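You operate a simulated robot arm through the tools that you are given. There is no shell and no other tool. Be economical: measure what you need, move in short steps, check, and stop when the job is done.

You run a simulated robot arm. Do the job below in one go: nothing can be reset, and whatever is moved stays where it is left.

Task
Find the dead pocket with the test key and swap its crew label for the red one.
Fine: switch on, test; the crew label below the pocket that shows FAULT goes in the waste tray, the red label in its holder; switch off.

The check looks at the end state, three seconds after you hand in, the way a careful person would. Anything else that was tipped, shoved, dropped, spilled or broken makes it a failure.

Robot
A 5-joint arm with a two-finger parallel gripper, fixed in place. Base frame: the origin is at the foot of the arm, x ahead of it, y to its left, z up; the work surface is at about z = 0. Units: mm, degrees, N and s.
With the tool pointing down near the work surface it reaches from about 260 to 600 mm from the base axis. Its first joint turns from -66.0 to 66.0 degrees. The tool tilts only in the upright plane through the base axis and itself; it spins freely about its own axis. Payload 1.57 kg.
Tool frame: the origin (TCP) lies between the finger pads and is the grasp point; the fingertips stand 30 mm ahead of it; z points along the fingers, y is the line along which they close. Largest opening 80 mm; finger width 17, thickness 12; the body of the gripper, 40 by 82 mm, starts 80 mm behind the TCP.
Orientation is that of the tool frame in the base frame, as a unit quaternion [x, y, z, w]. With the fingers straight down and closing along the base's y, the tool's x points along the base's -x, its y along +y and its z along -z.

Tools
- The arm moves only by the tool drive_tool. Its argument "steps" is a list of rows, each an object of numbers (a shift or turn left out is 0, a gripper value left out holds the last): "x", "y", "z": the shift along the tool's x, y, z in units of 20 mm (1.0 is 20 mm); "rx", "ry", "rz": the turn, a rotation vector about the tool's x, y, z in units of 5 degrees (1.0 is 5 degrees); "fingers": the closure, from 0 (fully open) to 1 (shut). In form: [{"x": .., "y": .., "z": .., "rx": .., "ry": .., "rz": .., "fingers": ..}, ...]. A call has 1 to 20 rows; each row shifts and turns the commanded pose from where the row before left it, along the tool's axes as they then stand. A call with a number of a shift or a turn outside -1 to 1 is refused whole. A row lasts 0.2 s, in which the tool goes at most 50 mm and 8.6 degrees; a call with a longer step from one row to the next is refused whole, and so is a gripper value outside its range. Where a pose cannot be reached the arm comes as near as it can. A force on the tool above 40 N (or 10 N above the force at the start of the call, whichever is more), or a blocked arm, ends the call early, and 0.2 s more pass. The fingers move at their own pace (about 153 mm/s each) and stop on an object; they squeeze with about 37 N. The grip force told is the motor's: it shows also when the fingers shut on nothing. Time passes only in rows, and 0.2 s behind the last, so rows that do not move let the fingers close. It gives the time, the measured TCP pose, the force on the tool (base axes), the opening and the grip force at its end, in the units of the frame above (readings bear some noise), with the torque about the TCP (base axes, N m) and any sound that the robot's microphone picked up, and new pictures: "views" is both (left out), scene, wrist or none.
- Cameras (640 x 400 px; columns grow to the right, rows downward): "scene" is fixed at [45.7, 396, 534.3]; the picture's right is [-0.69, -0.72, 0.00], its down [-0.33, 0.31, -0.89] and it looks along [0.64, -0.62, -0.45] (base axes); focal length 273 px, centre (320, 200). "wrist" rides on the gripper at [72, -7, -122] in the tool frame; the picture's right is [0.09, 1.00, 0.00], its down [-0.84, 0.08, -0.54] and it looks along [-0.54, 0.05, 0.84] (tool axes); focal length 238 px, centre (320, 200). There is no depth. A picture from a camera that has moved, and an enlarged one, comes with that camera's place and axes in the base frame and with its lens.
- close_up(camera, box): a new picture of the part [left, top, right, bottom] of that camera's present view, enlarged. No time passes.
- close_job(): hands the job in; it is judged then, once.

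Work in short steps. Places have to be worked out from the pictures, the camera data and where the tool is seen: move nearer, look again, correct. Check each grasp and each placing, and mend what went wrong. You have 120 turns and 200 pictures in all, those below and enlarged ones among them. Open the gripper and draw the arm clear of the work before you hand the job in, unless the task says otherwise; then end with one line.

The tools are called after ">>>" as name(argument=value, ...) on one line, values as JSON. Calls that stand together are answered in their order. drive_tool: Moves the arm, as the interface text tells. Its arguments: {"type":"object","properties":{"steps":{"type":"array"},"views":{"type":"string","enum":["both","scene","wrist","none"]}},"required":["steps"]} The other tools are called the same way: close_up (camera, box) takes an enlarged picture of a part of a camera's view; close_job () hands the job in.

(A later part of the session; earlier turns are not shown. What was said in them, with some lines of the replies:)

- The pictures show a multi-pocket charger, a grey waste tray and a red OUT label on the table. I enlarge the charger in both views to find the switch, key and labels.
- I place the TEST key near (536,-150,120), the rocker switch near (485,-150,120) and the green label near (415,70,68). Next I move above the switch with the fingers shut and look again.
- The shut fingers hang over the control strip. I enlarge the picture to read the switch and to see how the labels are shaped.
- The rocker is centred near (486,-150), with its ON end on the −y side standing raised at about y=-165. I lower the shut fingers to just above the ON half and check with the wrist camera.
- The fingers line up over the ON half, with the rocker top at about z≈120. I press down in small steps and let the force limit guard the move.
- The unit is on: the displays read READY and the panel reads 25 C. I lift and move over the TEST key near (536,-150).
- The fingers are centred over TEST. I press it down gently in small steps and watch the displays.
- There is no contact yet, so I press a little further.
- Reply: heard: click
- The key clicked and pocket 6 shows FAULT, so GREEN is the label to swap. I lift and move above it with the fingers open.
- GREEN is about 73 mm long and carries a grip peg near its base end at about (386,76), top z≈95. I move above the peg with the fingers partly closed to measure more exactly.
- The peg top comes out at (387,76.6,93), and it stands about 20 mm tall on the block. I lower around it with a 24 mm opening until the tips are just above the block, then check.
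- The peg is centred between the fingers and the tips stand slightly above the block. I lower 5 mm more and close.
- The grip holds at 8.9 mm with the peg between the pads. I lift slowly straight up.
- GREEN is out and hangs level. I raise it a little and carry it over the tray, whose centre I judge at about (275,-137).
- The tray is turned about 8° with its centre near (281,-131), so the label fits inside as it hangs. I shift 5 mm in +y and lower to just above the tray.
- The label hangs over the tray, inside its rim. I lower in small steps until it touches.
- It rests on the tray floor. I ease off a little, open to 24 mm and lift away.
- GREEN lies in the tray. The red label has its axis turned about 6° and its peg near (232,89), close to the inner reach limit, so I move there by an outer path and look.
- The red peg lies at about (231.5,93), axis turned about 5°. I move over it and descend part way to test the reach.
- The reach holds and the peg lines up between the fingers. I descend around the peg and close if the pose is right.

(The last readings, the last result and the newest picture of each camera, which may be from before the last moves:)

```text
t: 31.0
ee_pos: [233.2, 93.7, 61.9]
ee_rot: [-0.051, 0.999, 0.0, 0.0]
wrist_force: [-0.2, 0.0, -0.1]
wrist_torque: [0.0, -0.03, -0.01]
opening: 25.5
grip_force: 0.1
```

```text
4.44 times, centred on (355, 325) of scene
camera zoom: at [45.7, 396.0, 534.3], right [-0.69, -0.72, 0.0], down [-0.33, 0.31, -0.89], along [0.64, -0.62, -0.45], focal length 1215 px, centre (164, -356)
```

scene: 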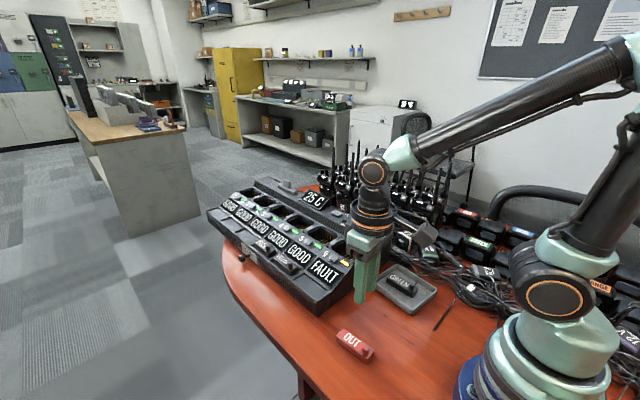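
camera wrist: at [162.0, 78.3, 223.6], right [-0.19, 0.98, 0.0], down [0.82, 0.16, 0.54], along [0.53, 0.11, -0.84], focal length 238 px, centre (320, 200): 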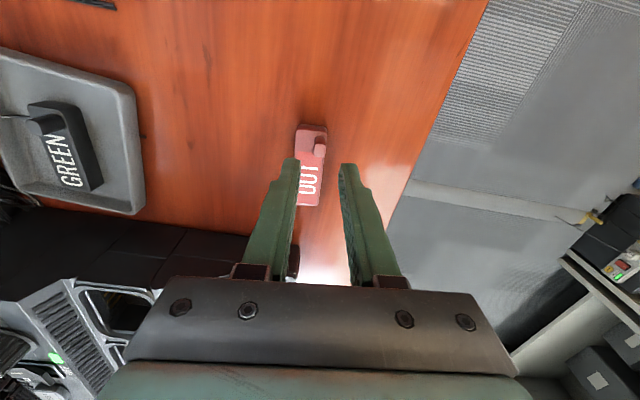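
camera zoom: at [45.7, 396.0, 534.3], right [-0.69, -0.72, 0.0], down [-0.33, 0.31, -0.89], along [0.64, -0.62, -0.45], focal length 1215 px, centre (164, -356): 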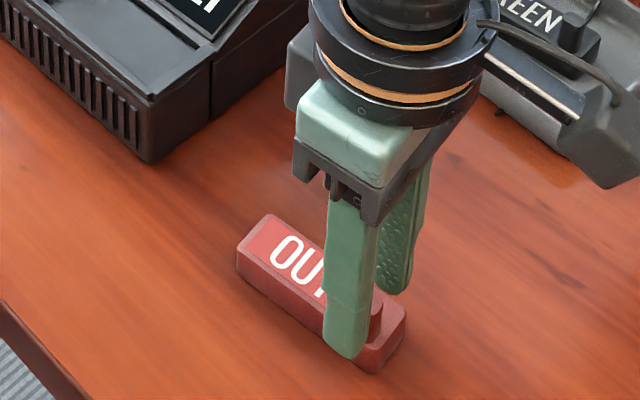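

The alignment matches the GREEN grasp. I lower 2 mm more, close and lift.

>>> drive_tool(steps=[{"z": 0.12}, {"fingers": 1}, {}, {}, {"z": -0.2}, {"z": -0.5}, {"z": -0.8}, {"z": -0.8}, {}], views="none")

>>> close_up(camera="wrist", box=[240, 80, 400, 220])

>>> close_up(camera="scene", box=[310, 250, 400, 370])

```text
t: 33.0
ee_pos: [231.2, 93.7, 104.7]
ee_rot: [-0.051, 0.999, 0.0, -0.001]
wrist_force: [0.3, 0.0, -0.9]
wrist_torque: [0.0, 0.01, 0.0]
opening: 8.6
grip_force: 27.4
```

```text
2.86 times, centred on (320, 150) of wrist
camera zoom: at [160.5, 79.1, 227.2], right [-0.19, 0.98, 0.0], down [0.82, 0.16, 0.54], along [0.53, 0.11, -0.84], focal length 681 px, centre (320, 343)
```

zoom: 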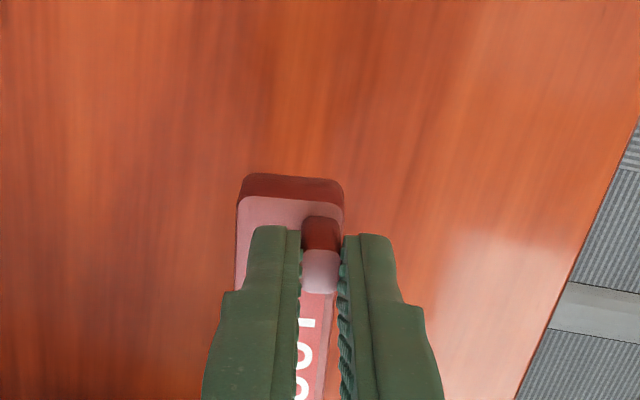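

```text
3.33 times, centred on (355, 310) of scene
camera zoom: at [45.7, 396.0, 534.3], right [-0.69, -0.72, 0.0], down [-0.33, 0.31, -0.89], along [0.64, -0.62, -0.45], focal length 911 px, centre (203, -167)
```

zoom: 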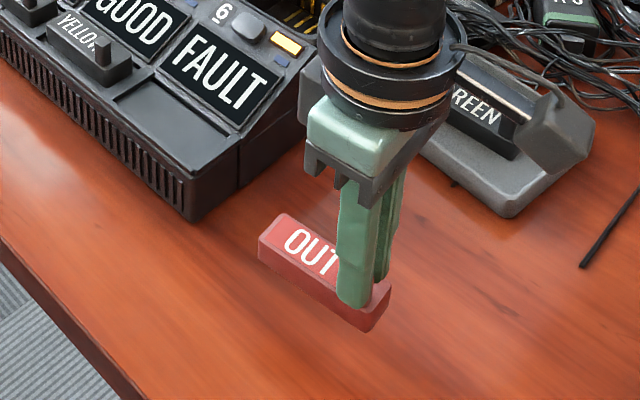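

The red label is held squarely, hanging about 3 mm lower in the grip than GREEN did. I lift, turn back 6° and carry it above the empty holder.

>>> drive_tool(steps=[{"z": -0.9, "rz": 0.3}, {"z": -0.9, "rz": 0.3}, {"z": -0.9, "rz": 0.3}, {"z": -0.9, "rz": 0.3}, {"x": -0.8, "z": -0.5}, {"x": -0.9, "y": -0.1}, {"x": -0.9, "y": -0.1}, {"x": -0.9, "y": -0.1}, {"x": -0.9, "y": -0.1}, {"x": -0.9, "y": -0.1}, {"x": -0.9, "y": -0.1}, {"x": -0.9, "y": -0.1}, {"x": -0.8, "y": -0.1}, {}], views="none")

>>> close_up(camera="wrist", box=[240, 80, 400, 220])

>>> close_up(camera="scene", box=[250, 210, 370, 310])

```text
t: 36.0
ee_pos: [391.2, 75.9, 188.2]
ee_rot: [0.001, 1.0, 0.0, 0.0]
wrist_force: [-0.8, -0.6, -0.3]
wrist_torque: [0.0, 0.03, -0.01]
opening: 9.1
grip_force: 27.1
```

```text
2.86 times, centred on (320, 150) of wrist
camera zoom: at [318.2, 69.6, 310.2], right [-0.09, 1.0, 0.0], down [0.84, 0.08, 0.54], along [0.54, 0.05, -0.84], focal length 681 px, centre (320, 343)
```

zoom: 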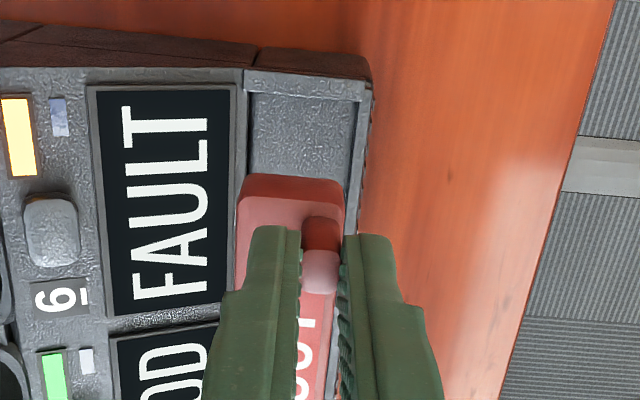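

```text
4.00 times, centred on (310, 260) of scene
camera zoom: at [45.7, 396.0, 534.3], right [-0.69, -0.72, 0.0], down [-0.33, 0.31, -0.89], along [0.64, -0.62, -0.45], focal length 1093 px, centre (360, -40)
```

zoom: 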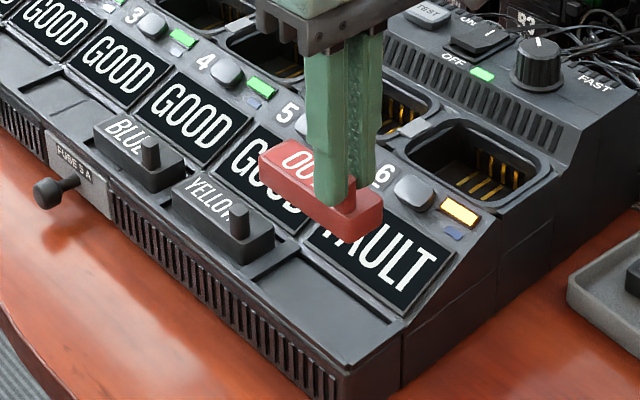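

The label lines up with the holder, which has a few millimetres of slack all round. I lower to just above seating.

>>> drive_tool(steps=[{"x": 0.06, "y": 0.03, "z": 0.9}, {"z": 0.9}, {"z": 0.8}, {"z": 0.5}, {}], views="none")

>>> close_up(camera="wrist", box=[240, 80, 400, 220])

>>> close_up(camera="scene", box=[250, 220, 350, 310])

```text
t: 37.2
ee_pos: [388.5, 77.7, 123.9]
ee_rot: [0.0, 1.0, 0.0, 0.0]
wrist_force: [0.4, -0.2, -0.7]
wrist_torque: [-0.01, 0.04, 0.05]
opening: 8.6
grip_force: 27.1
```

```text
2.86 times, centred on (320, 150) of wrist
camera zoom: at [317.3, 71.3, 246.5], right [-0.09, 1.0, 0.0], down [0.84, 0.08, 0.54], along [0.54, 0.05, -0.84], focal length 681 px, centre (320, 343)
```

zoom: 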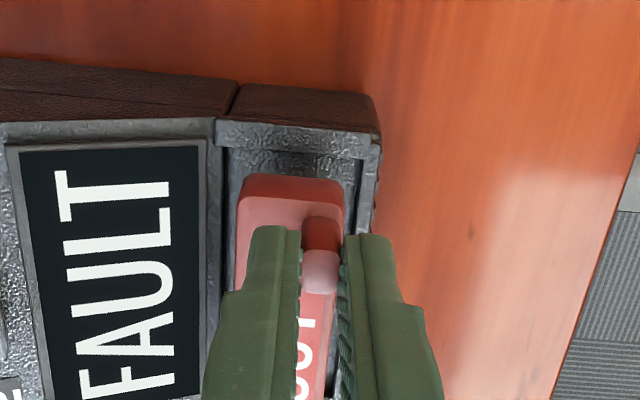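

```text
4.44 times, centred on (300, 265) of scene
camera zoom: at [45.7, 396.0, 534.3], right [-0.69, -0.72, 0.0], down [-0.33, 0.31, -0.89], along [0.64, -0.62, -0.45], focal length 1215 px, centre (409, -89)
```

zoom: 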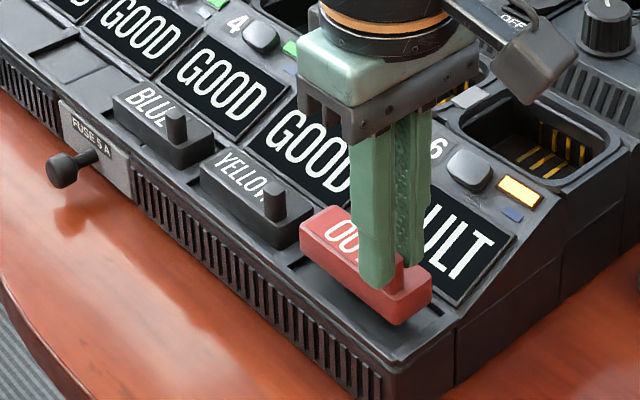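

The label is centred in the recess, about 13 mm above its floor. I lower in small steps to contact.

>>> drive_tool(steps=[{"z": 0.3}, {"z": 0.15}, {"z": 0.1}, {"z": 0.1}, {"z": 0.1}], views="none")

>>> close_up(camera="wrist", box=[240, 80, 400, 220])

>>> close_up(camera="scene", box=[250, 220, 350, 310])

```text
t: 38.4
ee_pos: [388.7, 76.9, 108.8]
ee_rot: [0.001, 1.0, 0.0, 0.0]
wrist_force: [-0.5, 1.0, 0.0]
wrist_torque: [-0.04, 0.01, -0.01]
opening: 8.8
grip_force: 27.5
```

```text
2.86 times, centred on (320, 150) of wrist
camera zoom: at [316.7, 70.0, 232.2], right [-0.09, 1.0, 0.0], down [0.84, 0.08, 0.54], along [0.54, 0.05, -0.84], focal length 681 px, centre (320, 343)
```

zoom: 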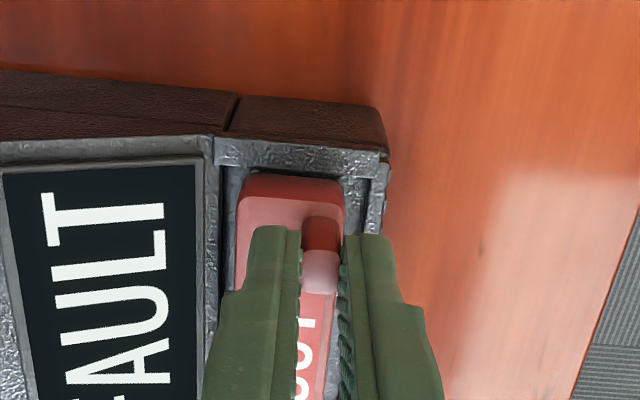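

```text
4.44 times, centred on (300, 265) of scene
camera zoom: at [45.7, 396.0, 534.3], right [-0.69, -0.72, 0.0], down [-0.33, 0.31, -0.89], along [0.64, -0.62, -0.45], focal length 1215 px, centre (409, -89)
```

zoom: 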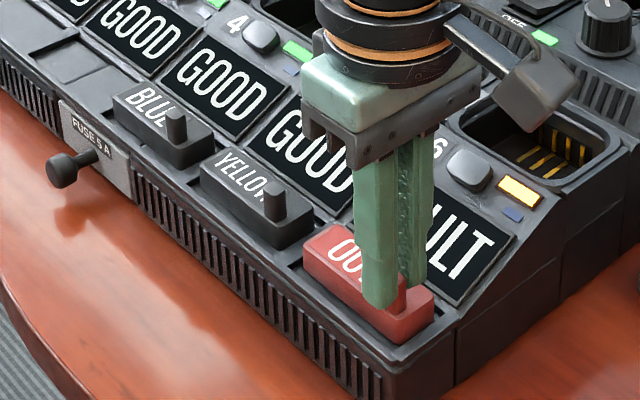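

It is inside the rim but not yet in contact. I continue down in small steps.

>>> drive_tool(steps=[{"z": 0.1}, {"z": 0.08}, {"z": 0.08}], views="none")

```text
t: 39.2
ee_pos: [390.5, 77.3, 105.3]
ee_rot: [0.0, 1.0, 0.0, 0.002]
wrist_force: [-1.4, -2.5, 19.7]
wrist_torque: [-0.14, 0.06, 0.0]
opening: 9.0
grip_force: 27.7
```

Contact came at TCP z≈105.5, close to GREEN's seated height. I ease off and check before letting go.

>>> drive_tool(steps=[{"z": -0.06}], views="none")

>>> close_up(camera="scene", box=[265, 230, 345, 310])

>>> close_up(camera="wrist", box=[240, 80, 400, 220])

```text
t: 39.6
ee_pos: [389.3, 76.7, 105.4]
ee_rot: [0.001, 1.0, 0.0, 0.001]
wrist_force: [1.4, -0.7, 6.3]
wrist_torque: [-0.06, -0.26, -0.03]
opening: 8.8
grip_force: 27.7
```

```text
5.00 times, centred on (305, 270) of scene
camera zoom: at [45.7, 396.0, 534.3], right [-0.69, -0.72, 0.0], down [-0.33, 0.31, -0.89], along [0.64, -0.62, -0.45], focal length 1367 px, centre (395, -150)
```

zoom: 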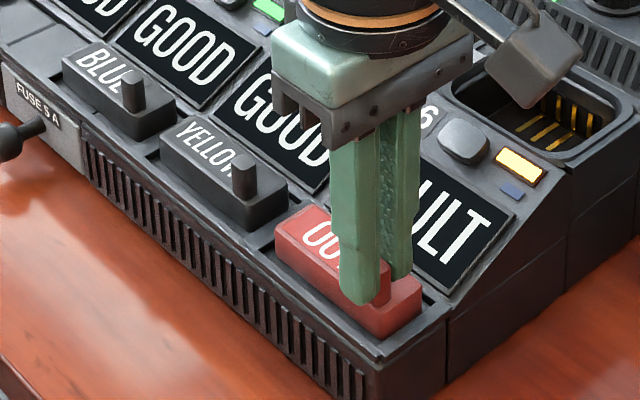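

```text
2.86 times, centred on (320, 150) of wrist
camera zoom: at [317.4, 70.9, 228.0], right [-0.09, 1.0, 0.0], down [0.84, 0.08, 0.54], along [0.54, 0.05, -0.84], focal length 681 px, centre (320, 343)
```

zoom: 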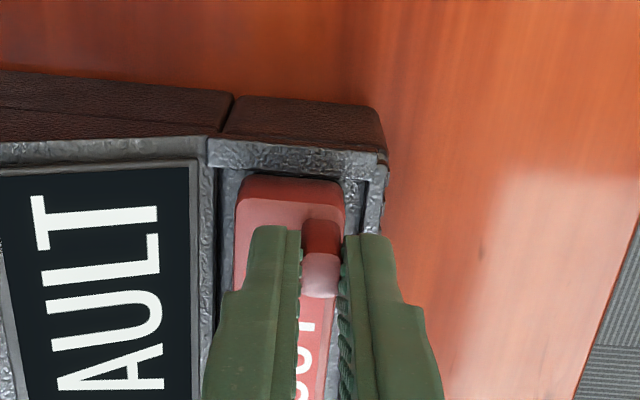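

The label sits inside the recess with gaps at both ends, about as GREEN did. I release and lift away.

>>> drive_tool(steps=[{"fingers": 0.7}, {}, {"z": -0.4}, {"z": -0.8}, {"z": -1}, {"z": -1}, {"z": -1}, {"z": -1}, {}], views="none")

>>> close_up(camera="wrist", box=[240, 80, 400, 220])

>>> close_up(camera="scene", box=[240, 220, 350, 310])

```text
t: 41.6
ee_pos: [390.2, 77.4, 211.4]
ee_rot: [0.001, 1.0, 0.0, 0.0]
wrist_force: [-0.5, 0.9, 0.3]
wrist_torque: [0.01, -0.01, 0.04]
opening: 23.8
grip_force: 0.1
```

```text
2.86 times, centred on (320, 150) of wrist
camera zoom: at [317.1, 70.7, 332.8], right [-0.09, 1.0, 0.0], down [0.84, 0.08, 0.54], along [0.54, 0.05, -0.84], focal length 681 px, centre (320, 343)
```

zoom: 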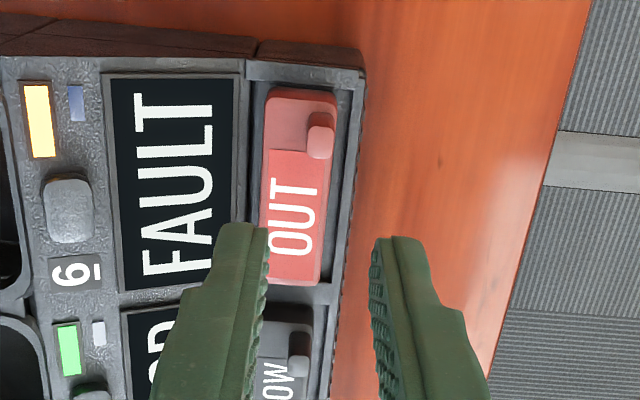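

```text
4.44 times, centred on (295, 265) of scene
camera zoom: at [45.7, 396.0, 534.3], right [-0.69, -0.72, 0.0], down [-0.33, 0.31, -0.89], along [0.64, -0.62, -0.45], focal length 1215 px, centre (431, -89)
```

zoom: 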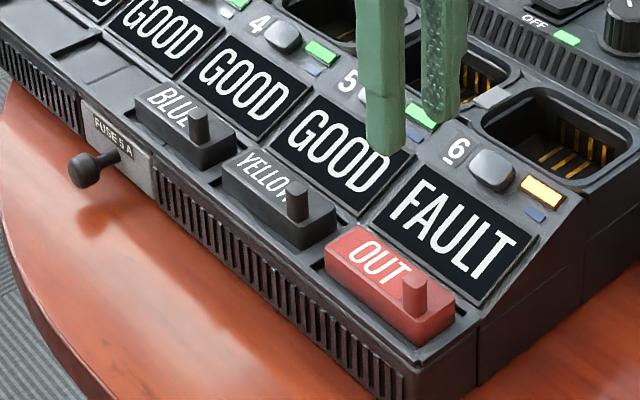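

OUT is seated under pocket 6. Now I go with shut fingers above the OFF half of the rocker at (486,-141).

>>> drive_tool(steps=[{"z": -0.5, "fingers": 1}, {"x": -0.44, "y": -0.99}, {"x": -0.44, "y": -0.99}, {"x": -0.44, "y": -0.99}, {"x": -0.44, "y": -0.99}, {"x": -0.44, "y": -0.99}, {"x": -0.44, "y": -0.99}, {"x": -0.44, "y": -0.99}, {"x": -0.44, "y": -0.99}, {"x": -0.44, "y": -0.99}, {"x": -0.44, "y": -0.99}, {"x": -0.4, "y": -1}, {"z": 1}, {"z": 1}, {}], views="none")

>>> close_up(camera="wrist", box=[250, 100, 410, 220])

```text
t: 44.8
ee_pos: [483.1, -143.0, 181.7]
ee_rot: [0.001, 1.0, 0.0, 0.0]
wrist_force: [-0.3, 0.3, 0.2]
wrist_torque: [-0.01, -0.01, 0.02]
opening: 0.0
grip_force: 21.3
```

```text
3.33 times, centred on (330, 160) of wrist
camera zoom: at [412.1, -148.7, 303.9], right [-0.09, 1.0, 0.0], down [0.84, 0.08, 0.54], along [0.54, 0.05, -0.84], focal length 794 px, centre (287, 333)
```

zoom: 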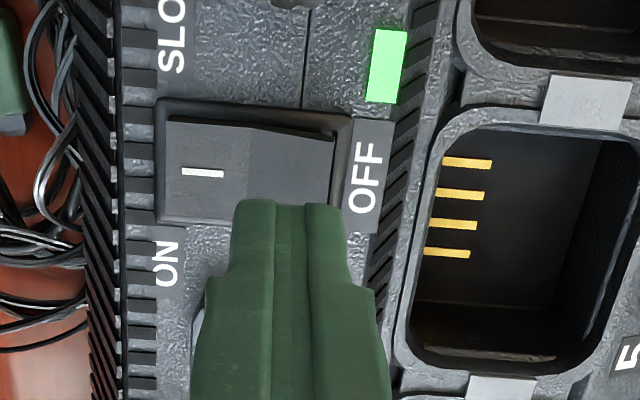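

The fingers are over the OFF half. I press down in small steps.

>>> drive_tool(steps=[{"x": -0.07, "y": 0.03, "z": 0.9}, {"z": 0.2}, {"z": 0.15}, {"z": 0.15}, {"z": 0.15}, {"z": 0.1}], views="none")

>>> close_up(camera="scene", box=[200, 165, 400, 325])

```text
t: 46.2
ee_pos: [485.8, -140.5, 149.0]
ee_rot: [0.001, 1.0, 0.0, 0.0]
wrist_force: [-2.5, 0.6, 4.3]
wrist_torque: [0.1, 0.11, -0.01]
opening: 0.0
grip_force: 21.3
```

```text
2.50 times, centred on (300, 245) of scene
camera zoom: at [45.7, 396.0, 534.2], right [-0.69, -0.72, 0.0], down [-0.33, 0.31, -0.89], along [0.64, -0.62, -0.45], focal length 683 px, centre (370, 88)
```

zoom: 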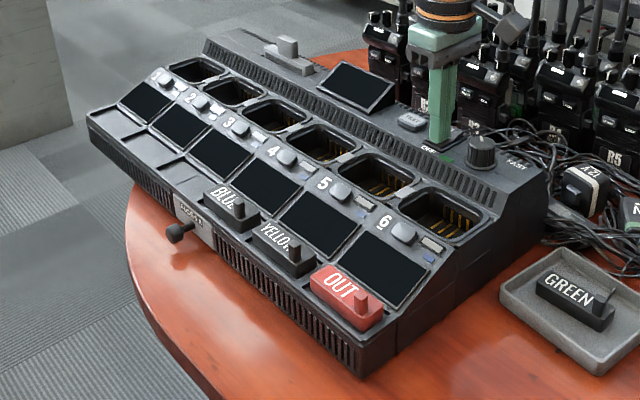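

The displays are dark, so the unit is off. I lift, open the gripper and draw the arm clear.

>>> drive_tool(steps=[{"z": -0.6}, {"z": -1}, {"z": -1}, {"z": -1}, {"z": -1}, {"z": -1}, {"z": -1}, {"z": -1}, {"x": 0.9, "z": -0.9}, {"x": 0.9, "z": -0.9, "fingers": 0}, {"x": 0.9, "y": 0.5, "z": -0.9}, {"x": 0.9, "y": 0.5, "z": -0.9}, {"x": 0.9, "y": 0.5, "z": -0.9}, {"x": 0.9, "y": 0.5, "z": -0.9}, {}], views="both")

>>> close_up(camera="scene", box=[220, 165, 460, 345])

```text
t: 49.4
ee_pos: [377.6, -102.1, 406.9]
ee_rot: [0.001, 1.0, 0.0, 0.001]
wrist_force: [0.0, -0.4, -1.2]
wrist_torque: [0.02, 0.01, 0.03]
opening: 79.9
grip_force: 0.0
camera wrist: at [304.9, -108.9, 529.8], right [-0.09, 1.0, 0.0], down [0.84, 0.08, 0.54], along [0.54, 0.05, -0.84], focal length 238 px, centre (320, 200)
```

scene: 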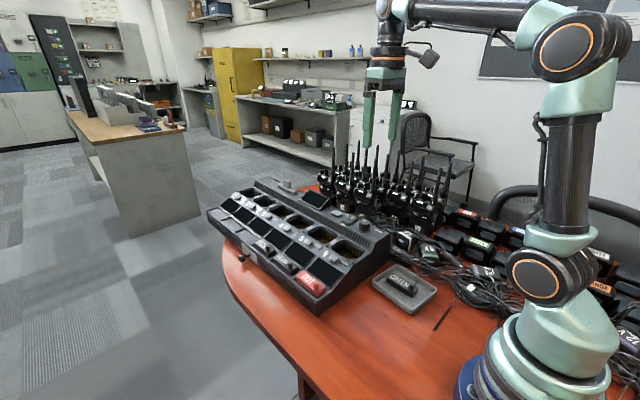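
wrist: 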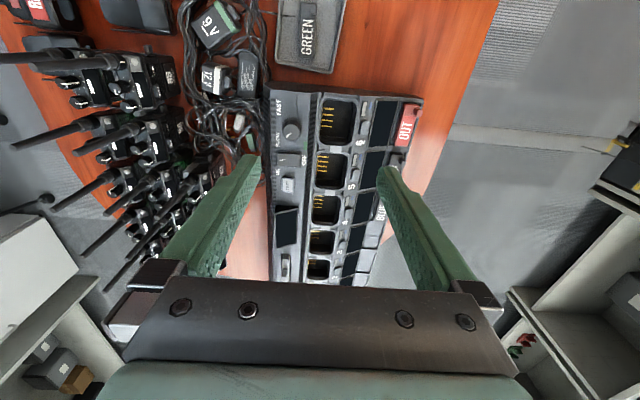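

```text
2.22 times, centred on (340, 255) of scene
camera zoom: at [45.7, 396.0, 534.3], right [-0.69, -0.72, 0.0], down [-0.33, 0.31, -0.89], along [0.64, -0.62, -0.45], focal length 607 px, centre (276, 78)
```

zoom: 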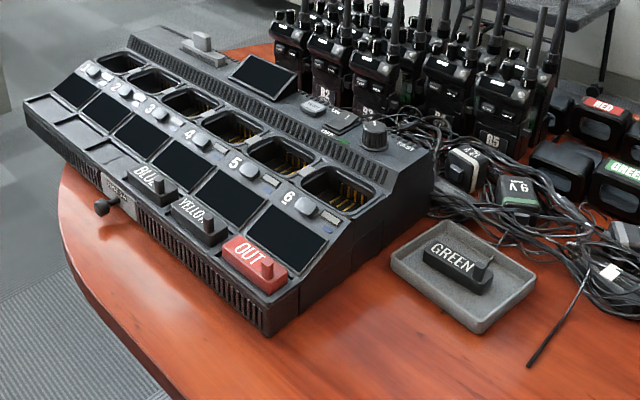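

GREEN is in the tray, OUT is in holder 6, the unit is off and the arm is clear with the gripper open. I hand in.

>>> close_job()

```text
The job is handed in.
```

Pocket 6 showed FAULT, so its GREEN label is in the waste tray, the red OUT label is in its holder, and the unit is switched off; the job is handed in.
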